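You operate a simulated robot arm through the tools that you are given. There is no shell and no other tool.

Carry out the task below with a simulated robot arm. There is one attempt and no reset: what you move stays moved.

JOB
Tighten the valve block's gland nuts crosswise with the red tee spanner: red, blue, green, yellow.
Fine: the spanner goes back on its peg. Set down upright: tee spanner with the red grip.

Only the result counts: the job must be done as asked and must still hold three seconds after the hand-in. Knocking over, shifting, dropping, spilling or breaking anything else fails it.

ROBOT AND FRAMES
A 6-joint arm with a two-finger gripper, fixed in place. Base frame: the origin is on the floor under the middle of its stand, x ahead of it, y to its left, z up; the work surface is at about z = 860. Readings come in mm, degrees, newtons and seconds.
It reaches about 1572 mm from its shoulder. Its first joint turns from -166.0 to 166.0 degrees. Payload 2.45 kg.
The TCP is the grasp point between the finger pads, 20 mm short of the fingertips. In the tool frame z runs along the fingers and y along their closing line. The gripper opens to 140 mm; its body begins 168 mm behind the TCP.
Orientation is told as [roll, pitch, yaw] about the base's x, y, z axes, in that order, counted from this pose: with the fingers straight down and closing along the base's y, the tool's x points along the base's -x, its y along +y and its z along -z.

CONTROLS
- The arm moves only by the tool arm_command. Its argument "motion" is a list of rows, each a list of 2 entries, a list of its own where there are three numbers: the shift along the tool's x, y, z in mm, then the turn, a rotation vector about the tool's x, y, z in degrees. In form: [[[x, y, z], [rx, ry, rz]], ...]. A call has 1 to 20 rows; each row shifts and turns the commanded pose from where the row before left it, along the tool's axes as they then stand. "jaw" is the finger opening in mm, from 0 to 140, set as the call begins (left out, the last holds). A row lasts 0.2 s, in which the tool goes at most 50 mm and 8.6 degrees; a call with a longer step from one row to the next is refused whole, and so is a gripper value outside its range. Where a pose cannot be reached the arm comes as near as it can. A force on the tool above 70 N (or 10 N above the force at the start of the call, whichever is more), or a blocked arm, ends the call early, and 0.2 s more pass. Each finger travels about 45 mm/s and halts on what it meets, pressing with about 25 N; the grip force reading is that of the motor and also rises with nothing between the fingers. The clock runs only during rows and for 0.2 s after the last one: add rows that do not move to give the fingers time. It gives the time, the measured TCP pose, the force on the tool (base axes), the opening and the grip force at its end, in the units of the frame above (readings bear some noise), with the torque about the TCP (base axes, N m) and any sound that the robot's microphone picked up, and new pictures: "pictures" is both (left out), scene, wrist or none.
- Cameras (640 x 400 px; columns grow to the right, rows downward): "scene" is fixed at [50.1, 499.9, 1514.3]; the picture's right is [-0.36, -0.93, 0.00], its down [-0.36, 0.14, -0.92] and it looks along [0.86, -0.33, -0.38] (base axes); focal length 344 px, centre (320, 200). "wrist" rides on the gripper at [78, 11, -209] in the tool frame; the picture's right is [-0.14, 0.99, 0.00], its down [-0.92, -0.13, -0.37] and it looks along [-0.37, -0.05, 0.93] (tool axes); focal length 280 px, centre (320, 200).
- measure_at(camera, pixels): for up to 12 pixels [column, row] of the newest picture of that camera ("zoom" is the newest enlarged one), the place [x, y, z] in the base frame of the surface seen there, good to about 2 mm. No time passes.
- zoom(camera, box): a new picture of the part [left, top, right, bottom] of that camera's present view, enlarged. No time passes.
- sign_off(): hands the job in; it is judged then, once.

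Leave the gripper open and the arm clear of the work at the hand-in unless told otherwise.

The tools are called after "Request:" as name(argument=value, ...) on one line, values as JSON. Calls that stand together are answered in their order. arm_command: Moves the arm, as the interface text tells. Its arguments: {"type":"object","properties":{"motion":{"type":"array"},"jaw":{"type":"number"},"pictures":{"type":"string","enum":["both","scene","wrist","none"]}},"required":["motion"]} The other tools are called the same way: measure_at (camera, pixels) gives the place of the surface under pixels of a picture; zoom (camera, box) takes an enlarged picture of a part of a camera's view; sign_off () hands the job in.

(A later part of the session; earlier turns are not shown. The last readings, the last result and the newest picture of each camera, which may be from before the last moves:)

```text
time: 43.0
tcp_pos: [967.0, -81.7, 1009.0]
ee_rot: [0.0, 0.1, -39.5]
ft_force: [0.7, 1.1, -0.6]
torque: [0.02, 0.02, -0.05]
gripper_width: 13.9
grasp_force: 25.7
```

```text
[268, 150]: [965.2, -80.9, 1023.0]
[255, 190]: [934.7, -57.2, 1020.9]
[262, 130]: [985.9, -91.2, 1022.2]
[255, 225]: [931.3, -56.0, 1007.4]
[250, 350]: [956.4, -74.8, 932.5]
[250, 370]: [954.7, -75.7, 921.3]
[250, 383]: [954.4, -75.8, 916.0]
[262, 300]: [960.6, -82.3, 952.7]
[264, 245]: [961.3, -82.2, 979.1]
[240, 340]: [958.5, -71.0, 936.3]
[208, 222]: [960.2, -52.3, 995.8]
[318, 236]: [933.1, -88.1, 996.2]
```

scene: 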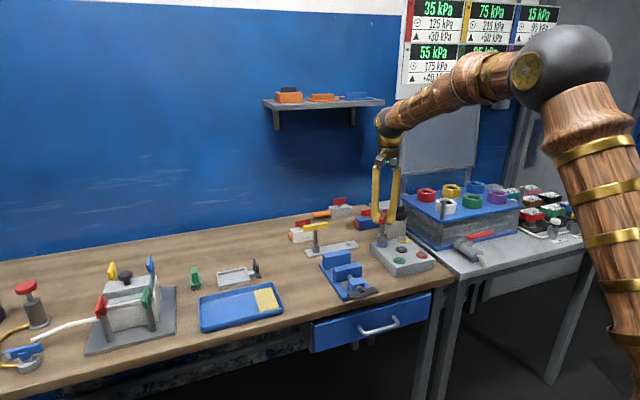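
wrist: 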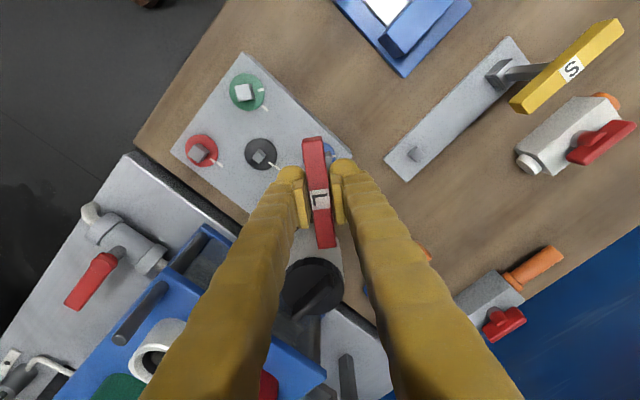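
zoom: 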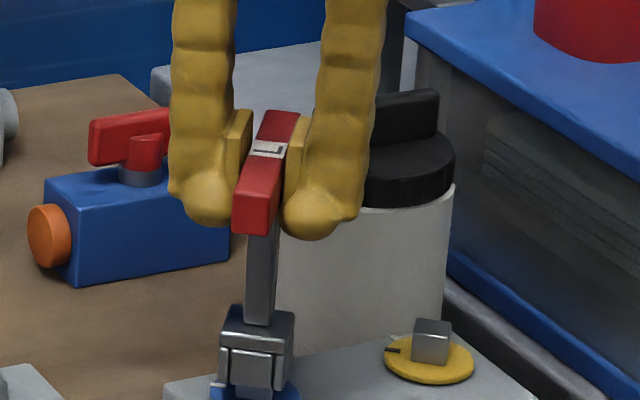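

The bar slid up about 4 mm in the pads and the spanner is tilted about 1.7° (socket lags behind the bar along the bar's length, left over from the red nut), so the socket jammed partway at bottom z≈915. With the socket held by the nut, I'll move the hand 2.4 mm back along the bar and 0.7 mm sideways to straighten it, without pushing down.

Request:
arm_command(motion=[[[-1.2, -0.35, 0], [0, 0, 0]], [[-1.2, -0.35, 0], [0, 0, 0]], [[0, 0, 0], [0, 0, 0]], [[0, 0, 0], [0, 0, 0]], [[0, 0, 0], [0, 0, 0]]], pictures="scene")

Request:
zoom(camera="scene", box=[370, 200, 410, 250])

```text
time: 44.2
tcp_pos: [968.1, -85.3, 1007.5]
ee_rot: [0.0, 0.0, -39.4]
ft_force: [-7.4, 4.5, -1.8]
torque: [0.43, 0.57, 0.01]
gripper_width: 13.7
grasp_force: 25.4
```

scene: 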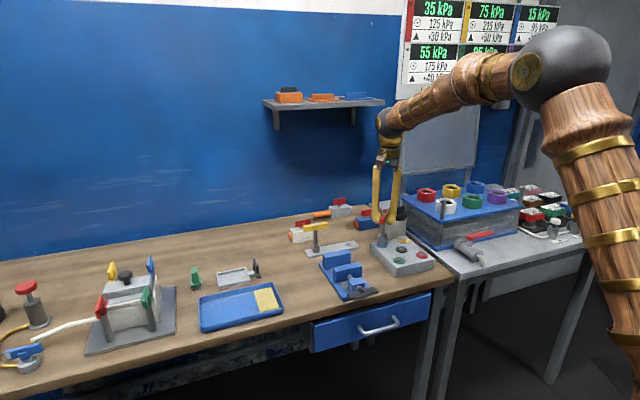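

```text
8.00 times, centred on (390, 225) of scene
```

zoom: 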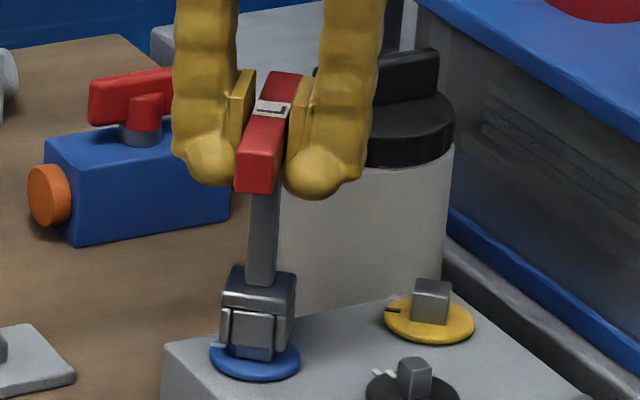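

A straightening load of about 8.7 N along the bar is acting. I'll wait for it to settle and then measure.

Request:
arm_command(motion=[[[0, 0, 0], [0, 0, 0]], [[0, 0, 0], [0, 0, 0]], [[0, 0, 0], [0, 0, 0]], [[0, 0, 0], [0, 0, 0]], [[0, 0, 0], [0, 0, 0]]], pictures="scene")

Request:
zoom(camera="scene", box=[370, 200, 410, 250])

Request:
measure_at(camera="zoom", pixels=[[272, 108], [260, 150], [283, 80], [253, 318], [253, 335], [240, 325], [268, 325], [264, 220], [262, 260], [253, 352], [245, 352], [265, 352]])

```text
time: 45.4
tcp_pos: [968.4, -84.7, 1007.1]
ee_rot: [0.0, -0.1, -39.5]
ft_force: [-1.8, 2.0, -1.3]
torque: [0.1, 0.16, 0.0]
gripper_width: 13.9
grasp_force: 24.9
```

scene: 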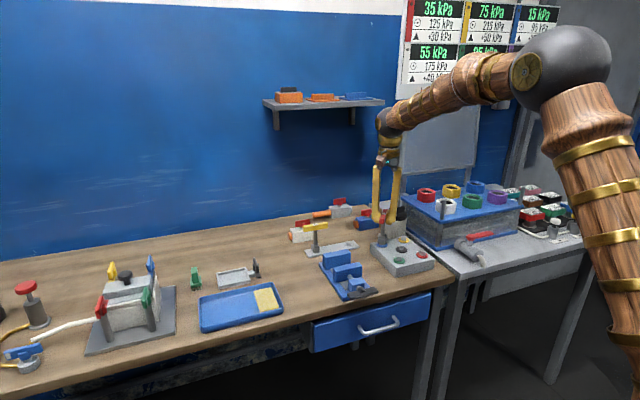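

```text
8.00 times, centred on (390, 225) of scene
```

zoom: 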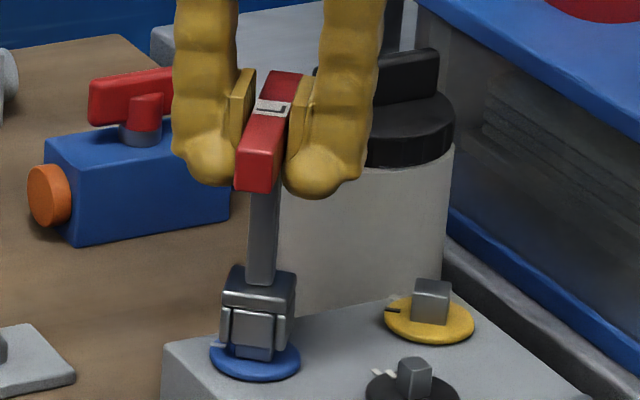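

```text
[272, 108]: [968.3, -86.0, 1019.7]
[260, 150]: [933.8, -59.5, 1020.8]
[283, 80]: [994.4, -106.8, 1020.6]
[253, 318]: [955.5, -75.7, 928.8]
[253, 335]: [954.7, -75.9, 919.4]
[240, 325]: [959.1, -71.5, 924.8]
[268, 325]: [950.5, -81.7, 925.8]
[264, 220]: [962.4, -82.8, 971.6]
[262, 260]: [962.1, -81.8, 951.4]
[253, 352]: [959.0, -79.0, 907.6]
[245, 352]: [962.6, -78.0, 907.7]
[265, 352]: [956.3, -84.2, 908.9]
```

The bar is now level. I'll take a closer enlarged view of socket and nut to judge the remaining sideways offset.

Request:
zoom(camera="scene", box=[378, 230, 398, 250])

```text
16.00 times, centred on (388, 240) of scene
```

zoom: 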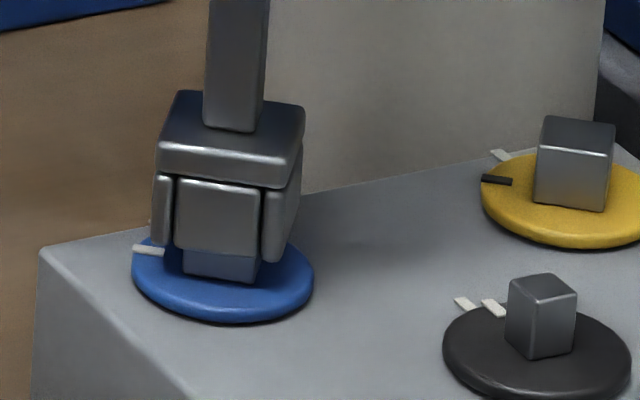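

Request:
measure_at(camera="zoom", pixels=[[217, 185], [217, 200], [217, 235], [217, 250], [217, 262], [217, 274], [217, 285], [217, 310], [165, 235], [272, 250], [190, 270], [250, 270]])

Request:
arm_command(motion=[[[0, 0, 0], [0, 0, 0]]], pictures="wrist")

Request:
zoom(camera="wrist", box=[290, 130, 350, 180])

```text
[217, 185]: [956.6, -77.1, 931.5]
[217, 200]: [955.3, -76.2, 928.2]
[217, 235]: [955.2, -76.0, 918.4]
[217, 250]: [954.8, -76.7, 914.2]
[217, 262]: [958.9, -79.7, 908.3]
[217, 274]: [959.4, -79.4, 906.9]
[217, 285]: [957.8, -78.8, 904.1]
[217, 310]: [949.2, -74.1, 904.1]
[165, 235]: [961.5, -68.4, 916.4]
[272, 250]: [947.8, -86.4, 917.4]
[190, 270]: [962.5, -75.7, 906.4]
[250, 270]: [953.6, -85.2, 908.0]
```

```text
time: 45.8
tcp_pos: [968.4, -85.3, 1006.4]
ee_rot: [0.0, 0.0, -39.5]
ft_force: [0.5, -0.3, -1.9]
torque: [0.07, 0.04, 0.01]
gripper_width: 13.9
grasp_force: 25.1
```

wrist: 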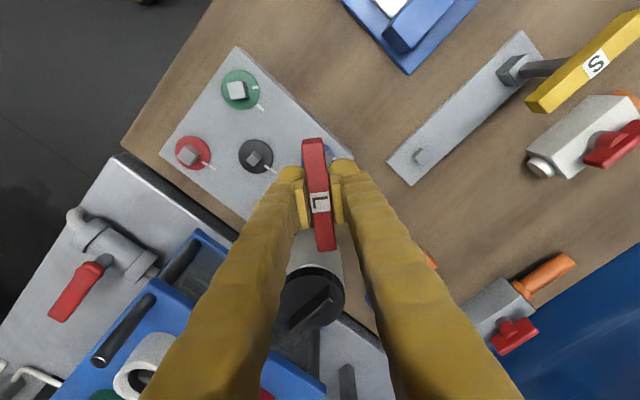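

```text
8.00 times, centred on (320, 155) of wrist
```

zoom: 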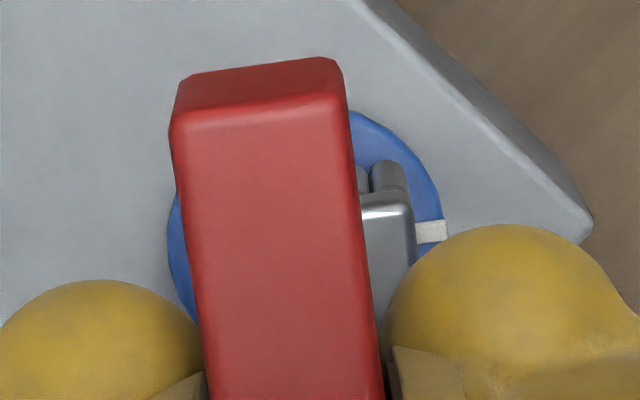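

The socket is engaged about 8.5 mm over the blue nut (bottom ≈912.5). I'll ease the hand +1.3 mm along the bar and -0.5 mm sideways to centre it, then lower 3 mm gently.

Request:
arm_command(motion=[[[1.3, -0.5, 0], [0, 0, 0]], [[0, 0, 0], [0, 0, 0]], [[0, 0, 0], [0, 0, 0]], [[0, 0, 1], [0, 0, 0]], [[0, 0, 1], [0, 0, 0]], [[0, 0, 1], [0, 0, 0]]], pictures="scene")

Request:
zoom(camera="scene", box=[378, 230, 398, 250])

Request:
zoom(camera="scene", box=[370, 200, 410, 250])

```text
time: 47.2
tcp_pos: [965.7, -84.5, 1005.9]
ee_rot: [0.0, -0.1, -39.4]
ft_force: [-0.5, 0.9, -1.2]
torque: [0.01, -0.05, 0.0]
gripper_width: 13.8
grasp_force: 25.1
```

scene: 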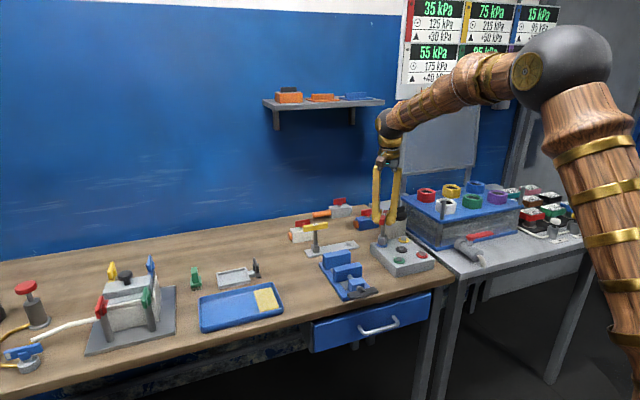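

```text
16.00 times, centred on (388, 240) of scene
```

zoom: 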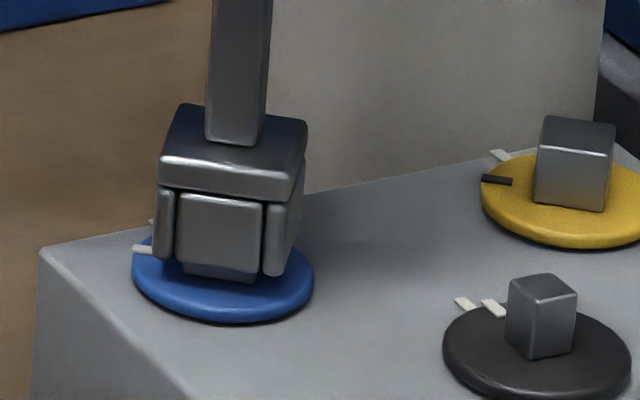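

```text
8.00 times, centred on (390, 225) of scene
```

zoom: 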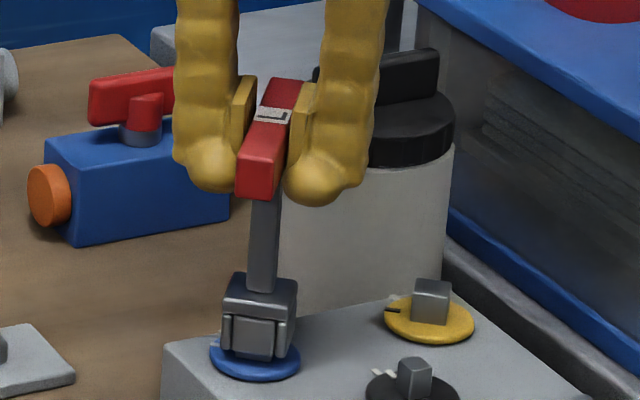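

Now the socket is properly seated and unloaded. I'll turn clockwise 24° first.

Request:
arm_command(motion=[[[0, 0, 0], [0, 0, 3]], [[0, 0, 0], [0, 0, 3]], [[0, 0, 0], [0, 0, 3]], [[0, 0, 0], [0, 0, 3]], [[0, 0, 0], [0, 0, 3]], [[0, 0, 0], [0, 0, 3]], [[0, 0, 0], [0, 0, 3]], [[0, 0, 0], [0, 0, 3]], [[0, 0, 0], [0, 0, 0]]], pictures="both")

Request:
zoom(camera="scene", box=[370, 205, 410, 255])

```text
time: 49.2
tcp_pos: [968.4, -84.0, 1006.3]
ee_rot: [-0.1, 0.0, -63.4]
ft_force: [2.2, -4.9, -2.1]
torque: [-0.5, -0.24, 0.03]
gripper_width: 13.9
grasp_force: 25.4
```

scene: 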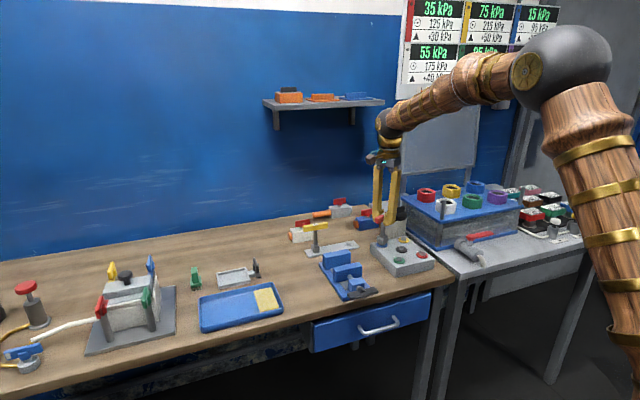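
wrist: 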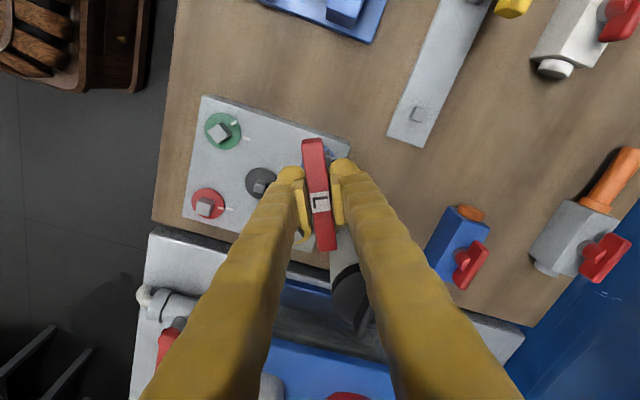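

```text
8.00 times, centred on (390, 230) of scene
```

zoom: 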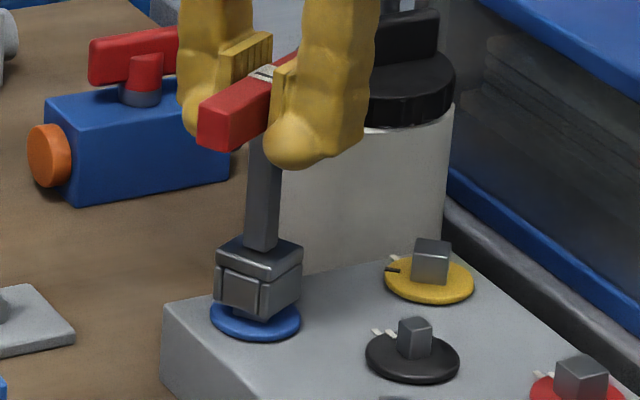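

There is a 5 N push along the bar; I'll shift the hand 0.8 mm back along it and go on turning 21°.

Request:
arm_command(motion=[[[-0.8, 0, 0], [0, 0, 0]], [[0, 0, 0], [0, 0, 3]], [[0, 0, 0], [0, 0, 3]], [[0, 0, 0], [0, 0, 3]], [[0, 0, 0], [0, 0, 3]], [[0, 0, 0], [0, 0, 3]], [[0, 0, 0], [0, 0, 3]], [[0, 0, 0], [0, 0, 3]], [[0, 0, 0], [0, 0, 0]]], pictures="both")

Request:
zoom(camera="wrist", box=[310, 135, 350, 165])

Request:
zoom(camera="scene", box=[370, 205, 410, 255])

```text
time: 51.2
tcp_pos: [968.0, -85.2, 1005.1]
ee_rot: [-0.1, 0.0, -84.5]
ft_force: [-0.1, -0.9, 0.0]
torque: [0.0, -0.02, 0.02]
gripper_width: 13.9
grasp_force: 25.5
```

scene: 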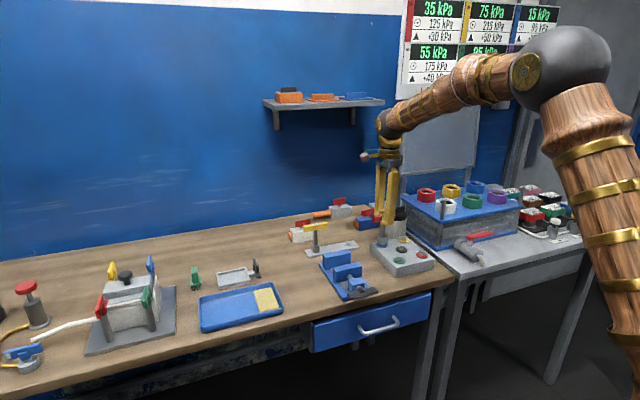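
wrist: 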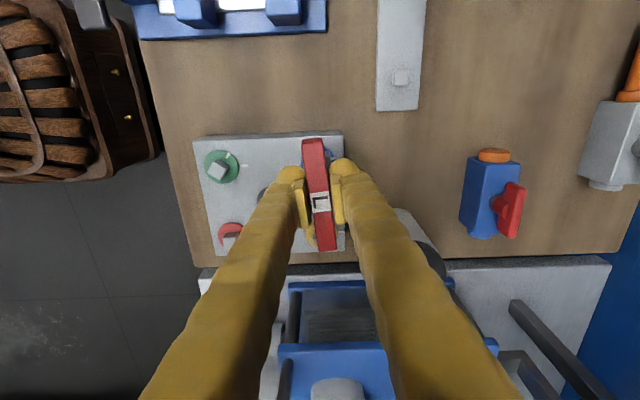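

```text
13.33 times, centred on (330, 150) of wrist
```

zoom: 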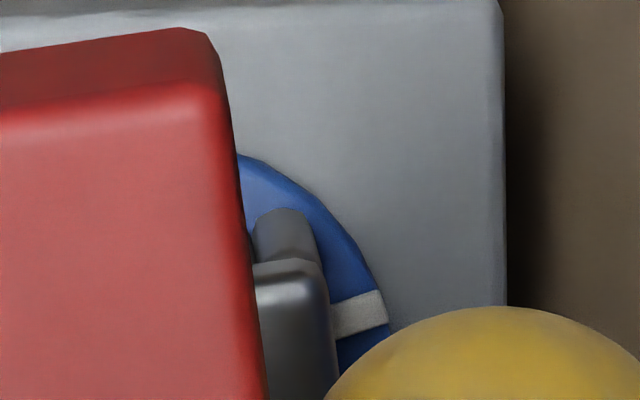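

```text
8.00 times, centred on (390, 230) of scene
```

zoom: 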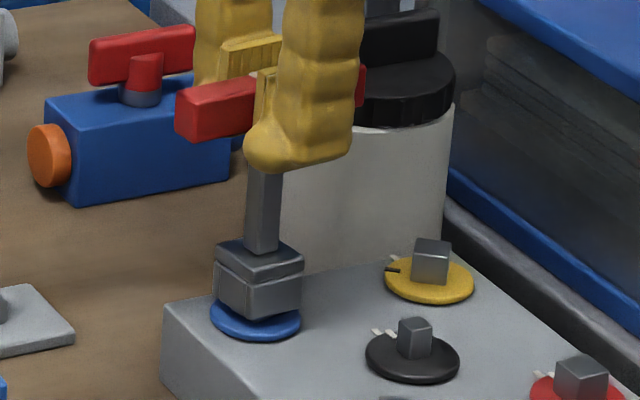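

Force near zero. Turning 12° more, then check the mark against the tick.

Request:
arm_command(motion=[[[0, 0, 0], [0, 0, 3]], [[0, 0, 0], [0, 0, 3]], [[0, 0, 0], [0, 0, 3]], [[0, 0, 0], [0, 0, 3]], [[0, 0, 0], [0, 0, 0]], [[0, 0, 0], [0, 0, 0]]], pictures="both")

Request:
zoom(camera="wrist", box=[325, 140, 350, 165])

```text
time: 52.6
tcp_pos: [966.6, -85.5, 1006.1]
ee_rot: [0.0, 0.0, -96.5]
ft_force: [0.0, -1.1, 0.1]
torque: [-0.21, 0.03, 0.06]
gripper_width: 14.0
grasp_force: 25.0
```

scene: 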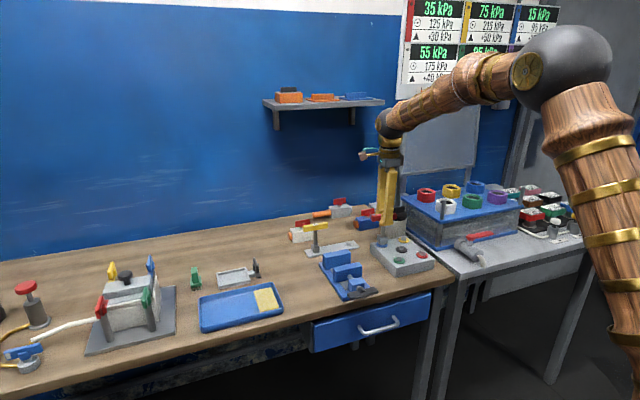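
wrist: 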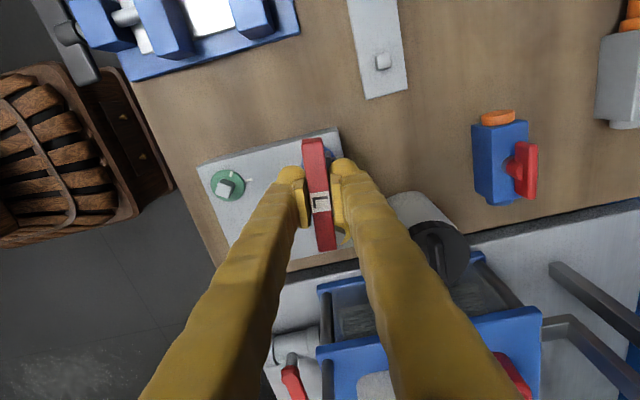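

```text
16.00 times, centred on (338, 152) of wrist
```

zoom: 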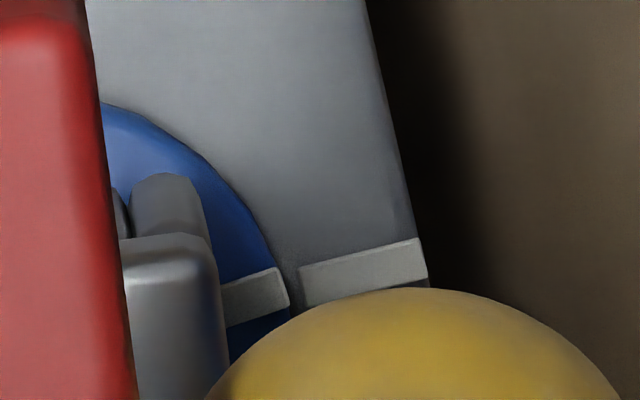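

About 5.3° remain by slope and offset. I'll turn 5.3° more.

Request:
arm_command(motion=[[[0, 0, 0], [0, 0, 1.4]], [[0, 0, 0], [0, 0, 1.3]], [[0, 0, 0], [0, 0, 1.3]], [[0, 0, 0], [0, 0, 1.3]], [[0, 0, 0], [0, 0, 0]], [[0, 0, 0], [0, 0, 0]]], pictures="wrist")

Request:
zoom(camera="wrist", box=[325, 140, 350, 165])

```text
time: 54.0
tcp_pos: [967.5, -85.7, 1004.5]
ee_rot: [0.1, 0.0, -101.8]
ft_force: [-1.2, -7.5, 5.0]
torque: [-0.69, 0.14, 0.12]
gripper_width: 13.8
grasp_force: 24.9
```

wrist: 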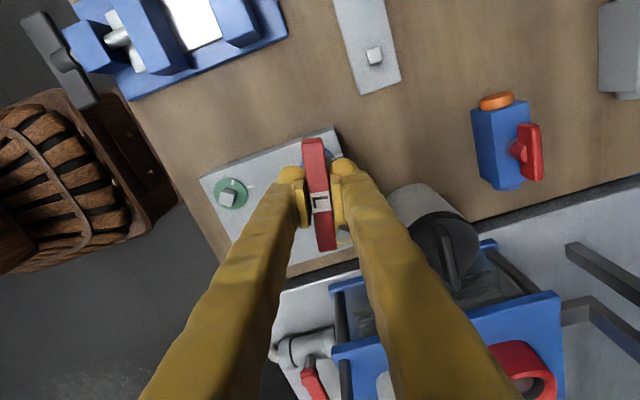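

```text
16.00 times, centred on (338, 152) of wrist
```

zoom: 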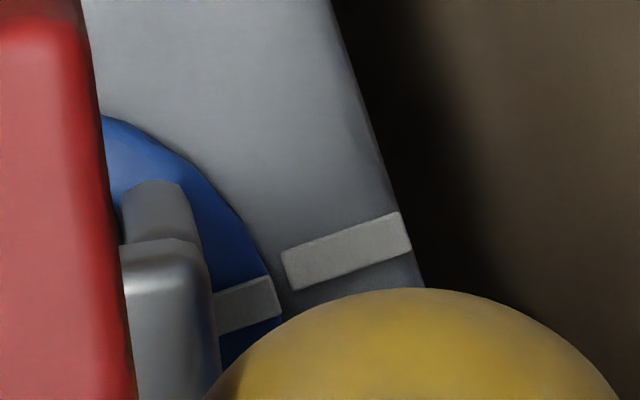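

Mark and tick are collinear now. I'll back off 10° through the play, ease the hand 0.6 mm back along the bar, and check the force.

Request:
arm_command(motion=[[[0, 0, 0], [0, 0, -3.4]], [[0, 0, 0], [0, 0, -3.3]], [[0, 0, 0], [0, 0, -3.3]], [[-0.6, 0, 0], [0, 0, 0]], [[0, 0, 0], [0, 0, 0]], [[0, 0, 0], [0, 0, 0]]], pictures="both")

Request:
zoom(camera="scene", box=[370, 205, 410, 255])

```text
time: 55.4
tcp_pos: [967.2, -86.1, 1005.1]
ee_rot: [0.0, -0.1, -91.9]
ft_force: [-0.2, 0.2, -1.6]
torque: [0.05, 0.0, -0.02]
gripper_width: 13.7
grasp_force: 24.7
```

scene: 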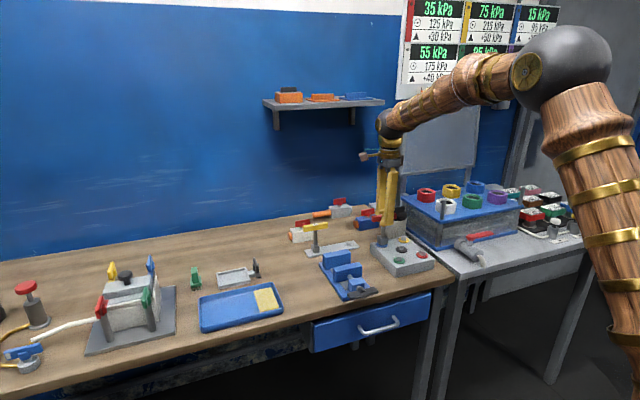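
wrist: 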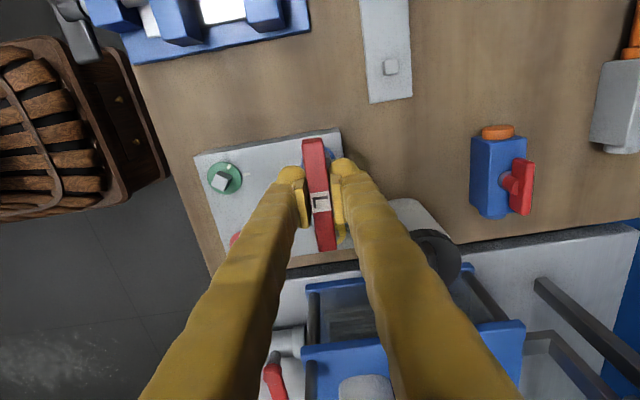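

```text
8.00 times, centred on (390, 230) of scene
```

zoom: 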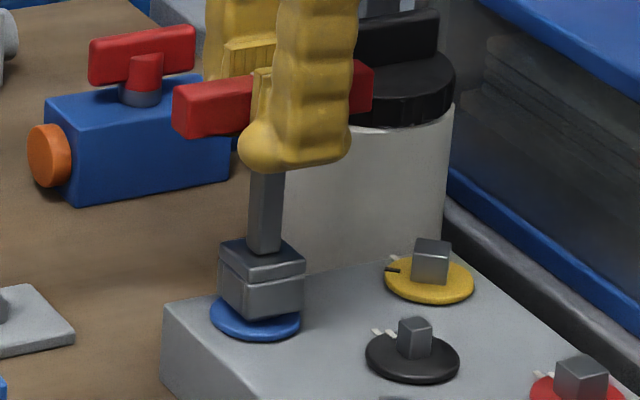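

No force. Before lifting I'll check the bar's level by measuring its two ends and the socket.

Request:
measure_at(camera="zoom", pixels=[[185, 90], [240, 82], [365, 72], [185, 125], [240, 115], [365, 100], [263, 200], [263, 235], [270, 295], [270, 310], [232, 290], [365, 64]])

```text
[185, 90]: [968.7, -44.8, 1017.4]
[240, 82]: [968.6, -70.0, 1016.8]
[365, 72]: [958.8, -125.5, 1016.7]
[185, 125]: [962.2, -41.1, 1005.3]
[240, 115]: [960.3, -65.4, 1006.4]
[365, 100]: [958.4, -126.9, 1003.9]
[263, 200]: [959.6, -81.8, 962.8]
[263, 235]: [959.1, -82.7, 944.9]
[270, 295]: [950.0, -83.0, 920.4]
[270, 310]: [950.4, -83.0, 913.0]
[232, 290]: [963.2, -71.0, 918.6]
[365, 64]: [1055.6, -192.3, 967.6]
```

The bar is level lengthwise; there may be a slight roll (bar centre x≈967.6, socket x≈964.6). I'll lift straight up now and then look at it and the blue nut.

Request:
arm_command(motion=[[[0, 0, -4], [0, 0, 0]], [[0, 0, -6], [0, 0, 0]], [[0, 0, -8], [0, 0, 0]], [[0, 0, -12], [0, 0, 0]], [[0, 0, -13], [0, 0, 0]], [[0, 0, -14], [0, 0, 0]], [[0, 0, 0], [0, 0, 0]], [[0, 0, 0], [0, 0, 0]]], pictures="both")

Request:
zoom(camera="wrist", box=[320, 135, 350, 160])

Request:
zoom(camera="scene", box=[370, 195, 410, 245])

```text
time: 57.2
tcp_pos: [969.0, -86.7, 1063.6]
ee_rot: [0.0, 0.0, -91.7]
ft_force: [1.0, 0.1, -1.7]
torque: [-0.03, 0.03, -0.02]
gripper_width: 14.2
grasp_force: 24.9
```

scene: 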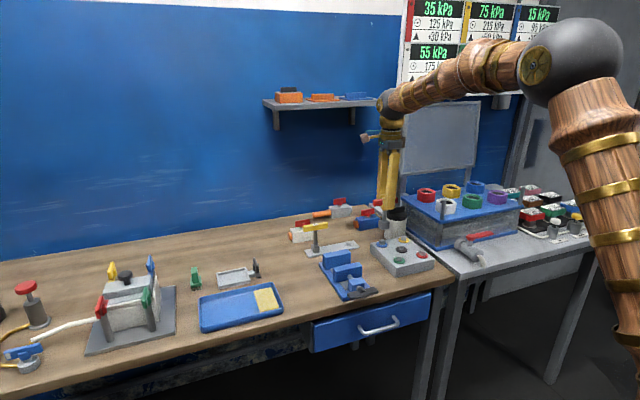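
wrist: 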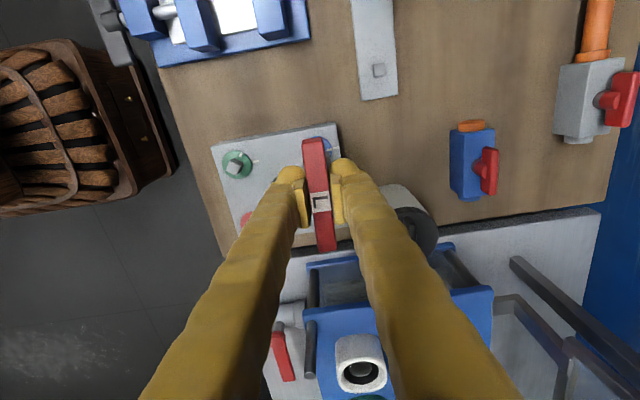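

```text
16.00 times, centred on (335, 148) of wrist
```

zoom: 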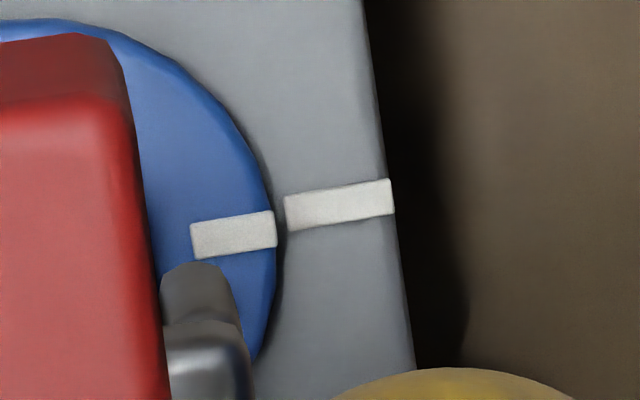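

```text
8.00 times, centred on (390, 220) of scene
```

zoom: 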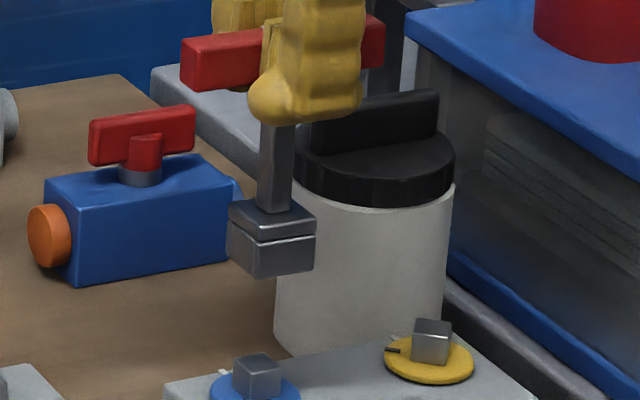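

The blue nut's mark meets its tick. Now I'll measure how the spanner hangs in the grip.

Request:
measure_at(camera="zoom", pixels=[[192, 75], [240, 68], [376, 55], [192, 48], [250, 40], [276, 140], [276, 170], [276, 195], [284, 255], [284, 268], [244, 250], [238, 235]])

Request:
zoom(camera="wrist", box=[280, 120, 360, 260])

```text
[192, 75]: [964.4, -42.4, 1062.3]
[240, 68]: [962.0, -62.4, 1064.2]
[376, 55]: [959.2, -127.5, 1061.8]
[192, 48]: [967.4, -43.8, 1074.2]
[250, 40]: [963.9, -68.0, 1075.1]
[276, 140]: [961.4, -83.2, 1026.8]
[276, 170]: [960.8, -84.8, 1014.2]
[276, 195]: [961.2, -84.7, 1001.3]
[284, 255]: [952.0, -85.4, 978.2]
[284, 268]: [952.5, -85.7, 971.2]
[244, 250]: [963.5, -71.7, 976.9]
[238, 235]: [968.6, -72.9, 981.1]
```

```text
2.86 times, centred on (320, 190) of wrist
```

zoom: 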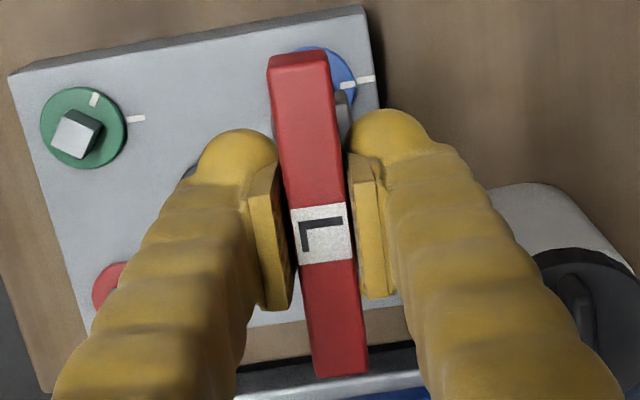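

The spanner hangs nearly straight (about 1.6° roll about its bar). Next is the green nut at (855,-85): I'll carry it over, turn +52.8° to match the nut at 51°, lower to ~8 mm above it, and check by eye.

Request:
arm_command(motion=[[[-0.34, -37.43, 0], [0, 0, 0]], [[-0.34, -37.43, 0], [0, 0, 0]], [[-0.35, -37.44, 0], [0, 0, 0]], [[0, 0, 0], [0, 0, -7.6]], [[0, 0, 0], [0, 0, -7.6]], [[0, 0, 0], [0, 0, -7.6]], [[0, 0, 0], [0, 0, -7.5]], [[0, 0, 0], [0, 0, -7.5]], [[0, 0, 0], [0, 0, -7.5]], [[0, 0, 0], [0, 0, -7.5]], [[0, 0, 0], [0, 0, 0]], [[0, 0, 16], [0, 0, 0]], [[0, 0, 16], [0, 0, 0]], [[0, 0, 0], [0, 0, 0]], [[0, 0, 0], [0, 0, 0]]], pictures="both")

Request:
zoom(camera="scene", box=[380, 215, 420, 265])

```text
time: 60.4
tcp_pos: [854.2, -82.2, 1029.0]
ee_rot: [0.0, 0.0, -39.0]
ft_force: [0.3, -0.3, -0.9]
torque: [0.0, -0.02, -0.02]
gripper_width: 13.9
grasp_force: 24.9
```

scene: 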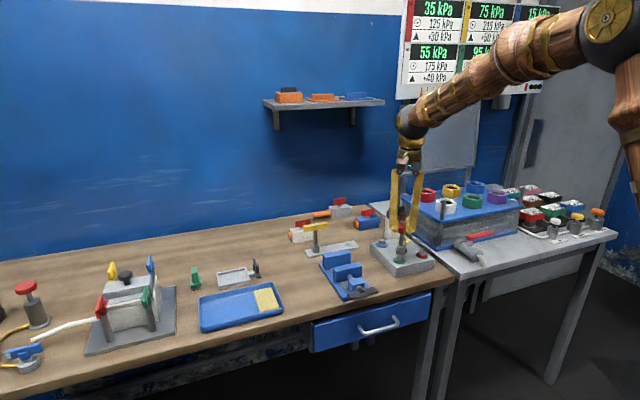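
wrist: 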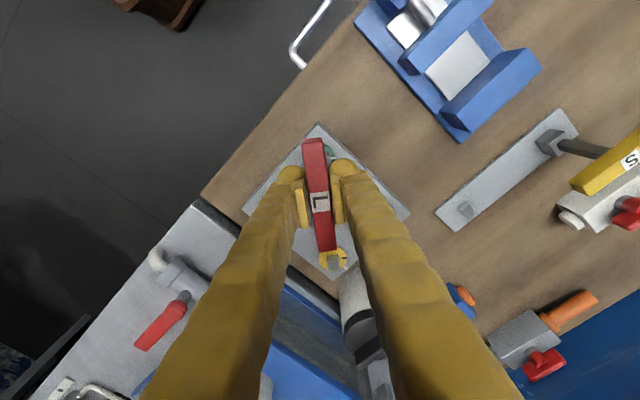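

```text
8.00 times, centred on (400, 240) of scene
```

zoom: 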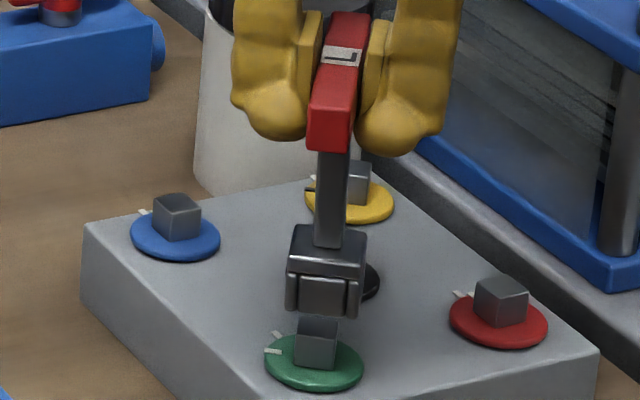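

The green nut is nearly face-on. Along the image the socket seems about 1 mm too far right (allowing for true vertical); now I'll measure faces for depth.

Request:
measure_at(camera="zoom", pixels=[[323, 285], [310, 290], [338, 290], [323, 300], [323, 308], [316, 335], [303, 345], [330, 345], [316, 350], [316, 360], [340, 60], [330, 130]])

Request:
zoom(camera="scene", box=[388, 240, 408, 265])

```text
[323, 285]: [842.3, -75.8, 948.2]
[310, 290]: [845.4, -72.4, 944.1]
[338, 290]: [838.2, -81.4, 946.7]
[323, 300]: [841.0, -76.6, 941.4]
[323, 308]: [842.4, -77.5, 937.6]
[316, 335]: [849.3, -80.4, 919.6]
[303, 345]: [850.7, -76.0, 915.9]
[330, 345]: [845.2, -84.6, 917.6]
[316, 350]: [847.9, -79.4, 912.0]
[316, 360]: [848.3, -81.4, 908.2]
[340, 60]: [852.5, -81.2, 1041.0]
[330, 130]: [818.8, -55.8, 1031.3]
```

```text
16.00 times, centred on (398, 252) of scene
```

zoom: 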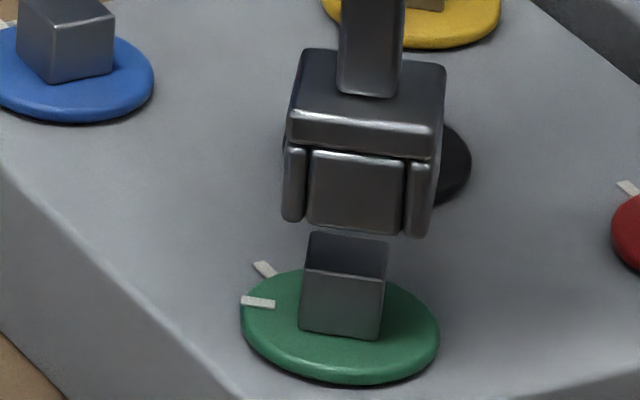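

The socket needs about 0.8 mm back along the bar and 1.2 mm to the left. I'll apply that, lower 9 mm, and check again.

Request:
arm_command(motion=[[[-0.8, 1.2, 0], [0, 0, 0]], [[0, 0, 0], [0, 0, 0]], [[0, 0, 3], [0, 0, 0]], [[0, 0, 3], [0, 0, 0]], [[0, 0, 3], [0, 0, 0]], [[0, 0, 0], [0, 0, 0]], [[0, 0, 0], [0, 0, 0]]], pictures="scene")

Request:
zoom(camera="scene", box=[388, 240, 408, 265])

```text
time: 62.0
tcp_pos: [855.4, -84.3, 1021.6]
ee_rot: [0.0, 0.0, -39.0]
ft_force: [-0.3, 0.4, -1.1]
torque: [0.02, 0.01, -0.01]
gripper_width: 14.2
grasp_force: 25.3
```

scene: 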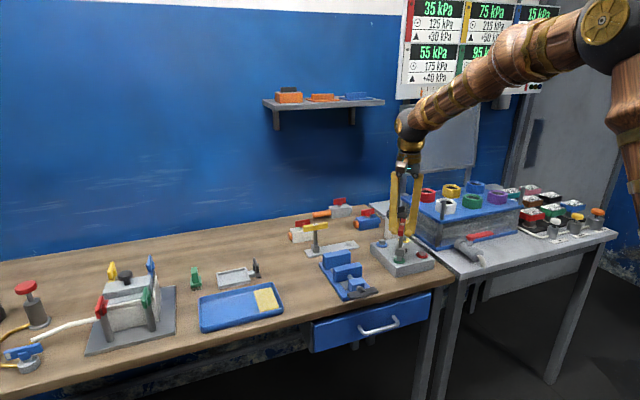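

```text
16.00 times, centred on (398, 252) of scene
```

zoom: 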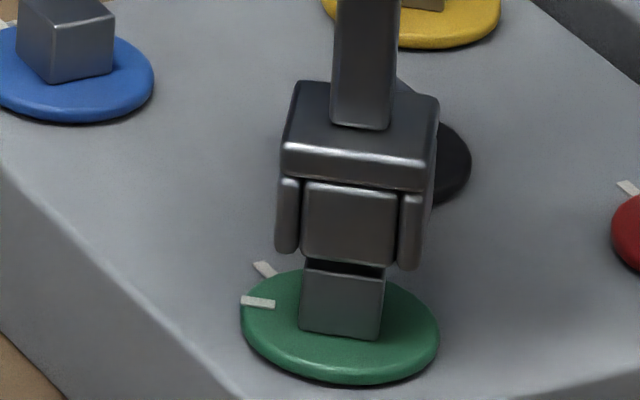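

Close now, perhaps 0.5 mm right still. I'll measure depth once more before inserting.

Request:
measure_at(camera="zoom", pixels=[[347, 200], [320, 215], [375, 220], [347, 225], [347, 245], [340, 300], [315, 300], [365, 305], [340, 320], [345, 160]])

```text
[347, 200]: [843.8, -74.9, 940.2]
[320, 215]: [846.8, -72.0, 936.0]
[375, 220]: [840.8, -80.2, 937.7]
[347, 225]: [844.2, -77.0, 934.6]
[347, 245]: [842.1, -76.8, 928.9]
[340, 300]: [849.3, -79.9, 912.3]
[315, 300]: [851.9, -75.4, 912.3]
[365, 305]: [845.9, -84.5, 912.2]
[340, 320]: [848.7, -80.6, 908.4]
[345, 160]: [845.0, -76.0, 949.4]
```

Depth matches within 0.1 mm. I'll nudge 0.4 mm left and lower 9 mm in small rows.

Request:
arm_command(motion=[[[0, 0.4, 0], [0, 0, 0]], [[0, 0, 1.5], [0, 0, 0]], [[0, 0, 1.5], [0, 0, 0]], [[0, 0, 1.5], [0, 0, 0]], [[0, 0, 1.5], [0, 0, 0]], [[0, 0, 1.5], [0, 0, 0]], [[0, 0, 1.5], [0, 0, 0]]], pictures="scene")

Request:
zoom(camera="scene", box=[388, 240, 408, 265])

```text
time: 63.6
tcp_pos: [856.0, -84.2, 1011.8]
ee_rot: [0.1, 0.0, -39.0]
ft_force: [-0.4, -0.9, -1.4]
torque: [-0.04, 0.01, 0.0]
gripper_width: 14.0
grasp_force: 25.5
```

scene: 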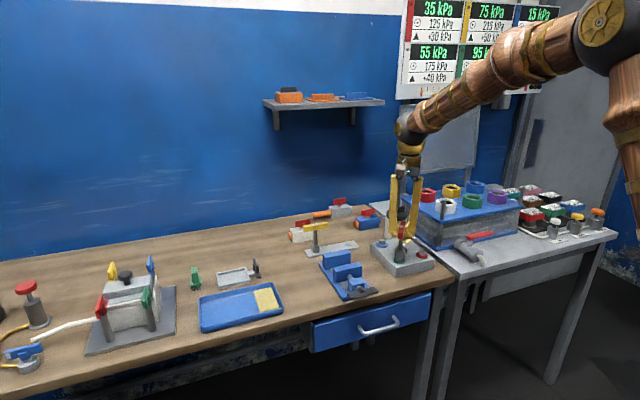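

```text
16.00 times, centred on (398, 252) of scene
```

zoom: 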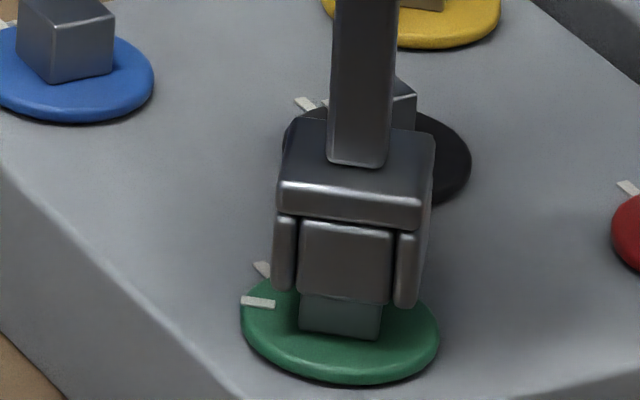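

Sliding on freely. I'll lower 5 mm more.

Request:
arm_command(motion=[[[0, 0, 1.5], [0, 0, 0]], [[0, 0, 1.5], [0, 0, 0]], [[0, 0, 1.5], [0, 0, 0]], [[0, 0, 1], [0, 0, 0]], [[0, 0, 0], [0, 0, 0]]], pictures="scene")

Request:
zoom(camera="scene", box=[380, 215, 420, 265])

```text
time: 64.8
tcp_pos: [856.0, -82.3, 1006.5]
ee_rot: [0.1, -0.1, -39.1]
ft_force: [0.2, 0.5, -1.1]
torque: [-0.02, -0.03, -0.03]
gripper_width: 13.8
grasp_force: 24.8
```

scene: 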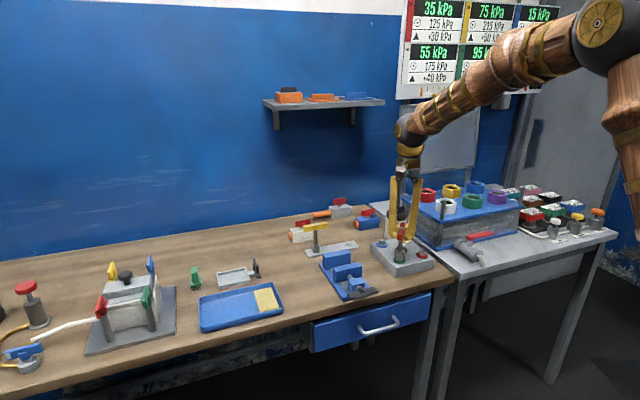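

```text
8.00 times, centred on (400, 240) of scene
```

zoom: 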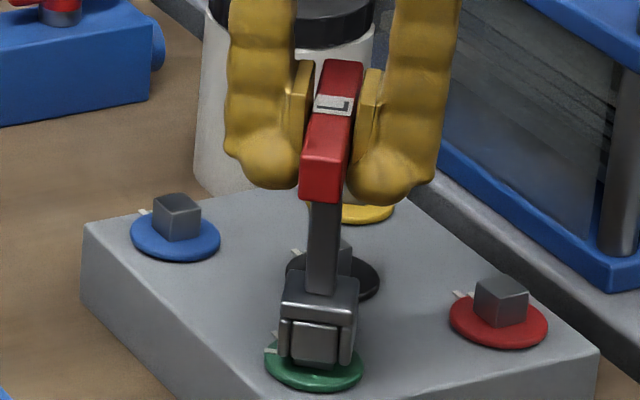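

Seated with no force. Turning clockwise 24°.

Request:
arm_command(motion=[[[0, 0, 0], [0, 0, 3]], [[0, 0, 0], [0, 0, 3]], [[0, 0, 0], [0, 0, 3]], [[0, 0, 0], [0, 0, 3]], [[0, 0, 0], [0, 0, 3]], [[0, 0, 0], [0, 0, 3]], [[0, 0, 0], [0, 0, 3]], [[0, 0, 0], [0, 0, 3]], [[0, 0, 0], [0, 0, 0]]], pictures="scene")

Request:
zoom(camera="scene", box=[380, 215, 420, 265])

```text
time: 66.8
tcp_pos: [856.9, -83.8, 1005.5]
ee_rot: [0.0, 0.0, -62.9]
ft_force: [2.7, -5.1, 0.1]
torque: [-0.47, -0.25, 0.05]
gripper_width: 13.7
grasp_force: 25.2
```

scene: 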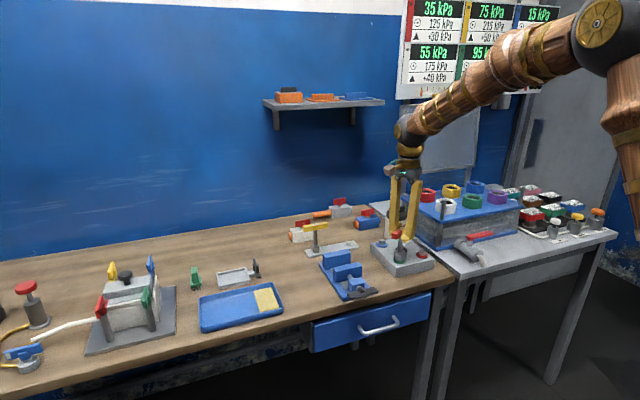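

```text
8.00 times, centred on (400, 240) of scene
```

zoom: 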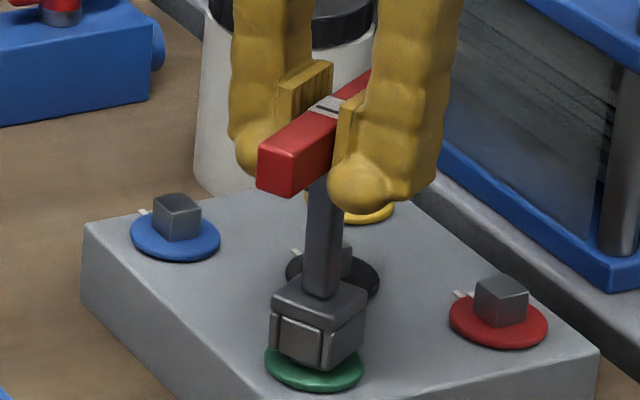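

Same 5.5 N push along the bar as before; I'll shift 0.8 mm back along it and turn 33° more.

Request:
arm_command(motion=[[[-0.8, 0, 0], [0, 0, 0]], [[0, 0, 0], [0, 0, 3]], [[0, 0, 0], [0, 0, 3]], [[0, 0, 0], [0, 0, 3]], [[0, 0, 0], [0, 0, 3]], [[0, 0, 0], [0, 0, 3]], [[0, 0, 0], [0, 0, 3]], [[0, 0, 0], [0, 0, 3]], [[0, 0, 0], [0, 0, 3]], [[0, 0, 0], [0, 0, 3]], [[0, 0, 0], [0, 0, 3]], [[0, 0, 0], [0, 0, 3]], [[0, 0, 0], [0, 0, 0]], [[0, 0, 0], [0, 0, 0]]], pictures="both")

Request:
zoom(camera="wrist", box=[325, 140, 350, 165])

Request:
zoom(camera="scene", box=[380, 215, 420, 265])

```text
time: 69.8
tcp_pos: [855.6, -82.9, 1007.1]
ee_rot: [0.0, 0.0, -95.9]
ft_force: [-0.5, -2.1, -0.7]
torque: [-0.22, -0.02, -0.01]
gripper_width: 13.9
grasp_force: 25.2
```

scene: 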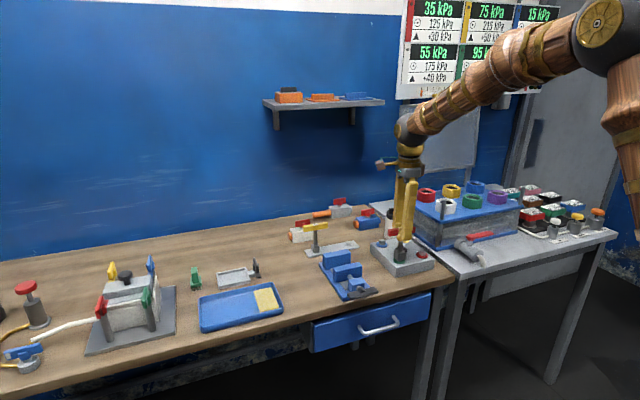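
wrist: 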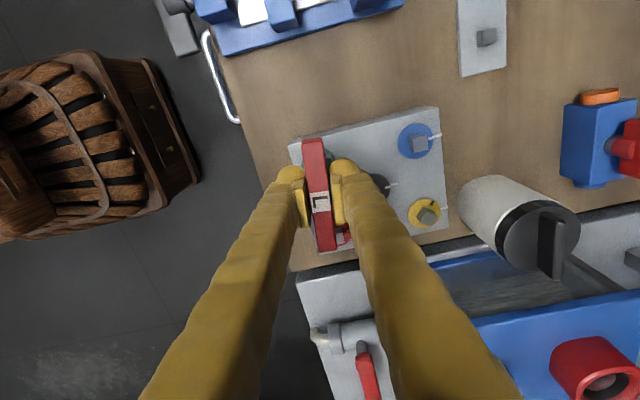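

```text
16.00 times, centred on (338, 152) of wrist
```

zoom: 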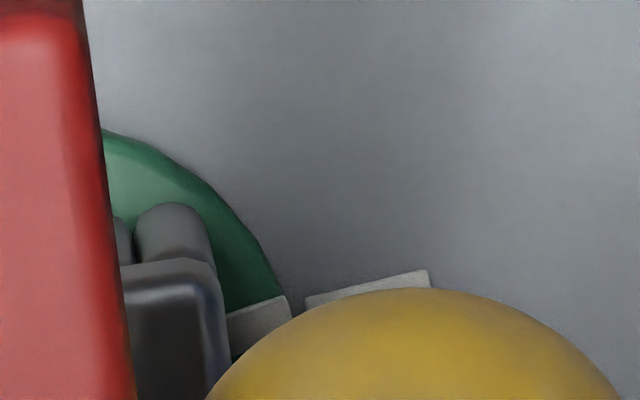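

```text
8.00 times, centred on (400, 240) of scene
```

zoom: 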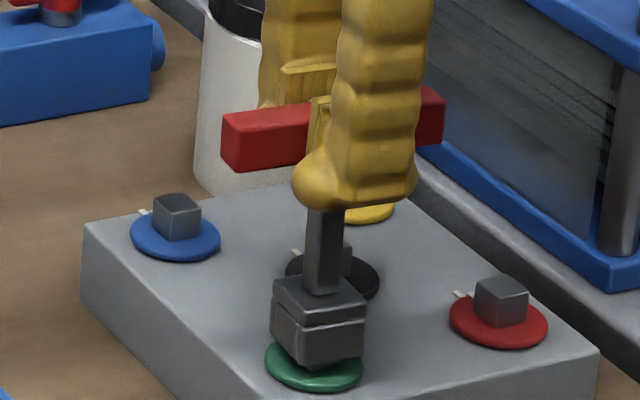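

About 5.5° remain. Turning 5.5° more.

Request:
arm_command(motion=[[[0, 0, 0], [0, 0, 1.4]], [[0, 0, 0], [0, 0, 1.4]], [[0, 0, 0], [0, 0, 1.4]], [[0, 0, 0], [0, 0, 1.3]], [[0, 0, 0], [0, 0, 0]], [[0, 0, 0], [0, 0, 0]]], pictures="wrist")

Request:
zoom(camera="wrist", box=[325, 140, 350, 165])

```text
time: 71.2
tcp_pos: [857.3, -82.8, 1007.6]
ee_rot: [0.0, 0.0, -101.5]
ft_force: [0.9, 5.6, -2.2]
torque: [0.53, -0.12, 0.03]
gripper_width: 14.0
grasp_force: 24.9
```

wrist: 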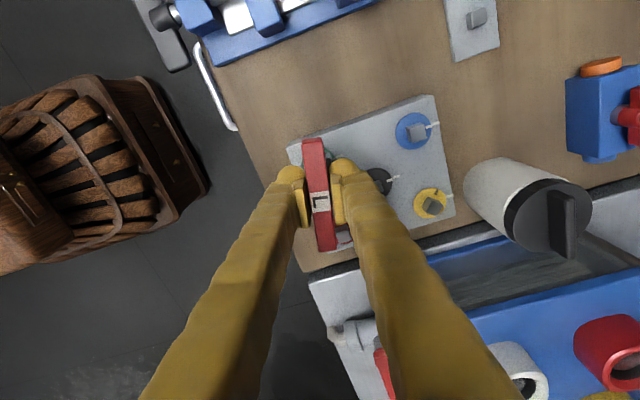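

```text
16.00 times, centred on (338, 152) of wrist
```

zoom: 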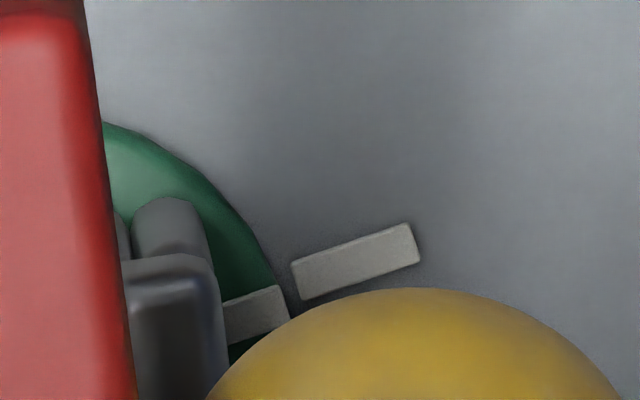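

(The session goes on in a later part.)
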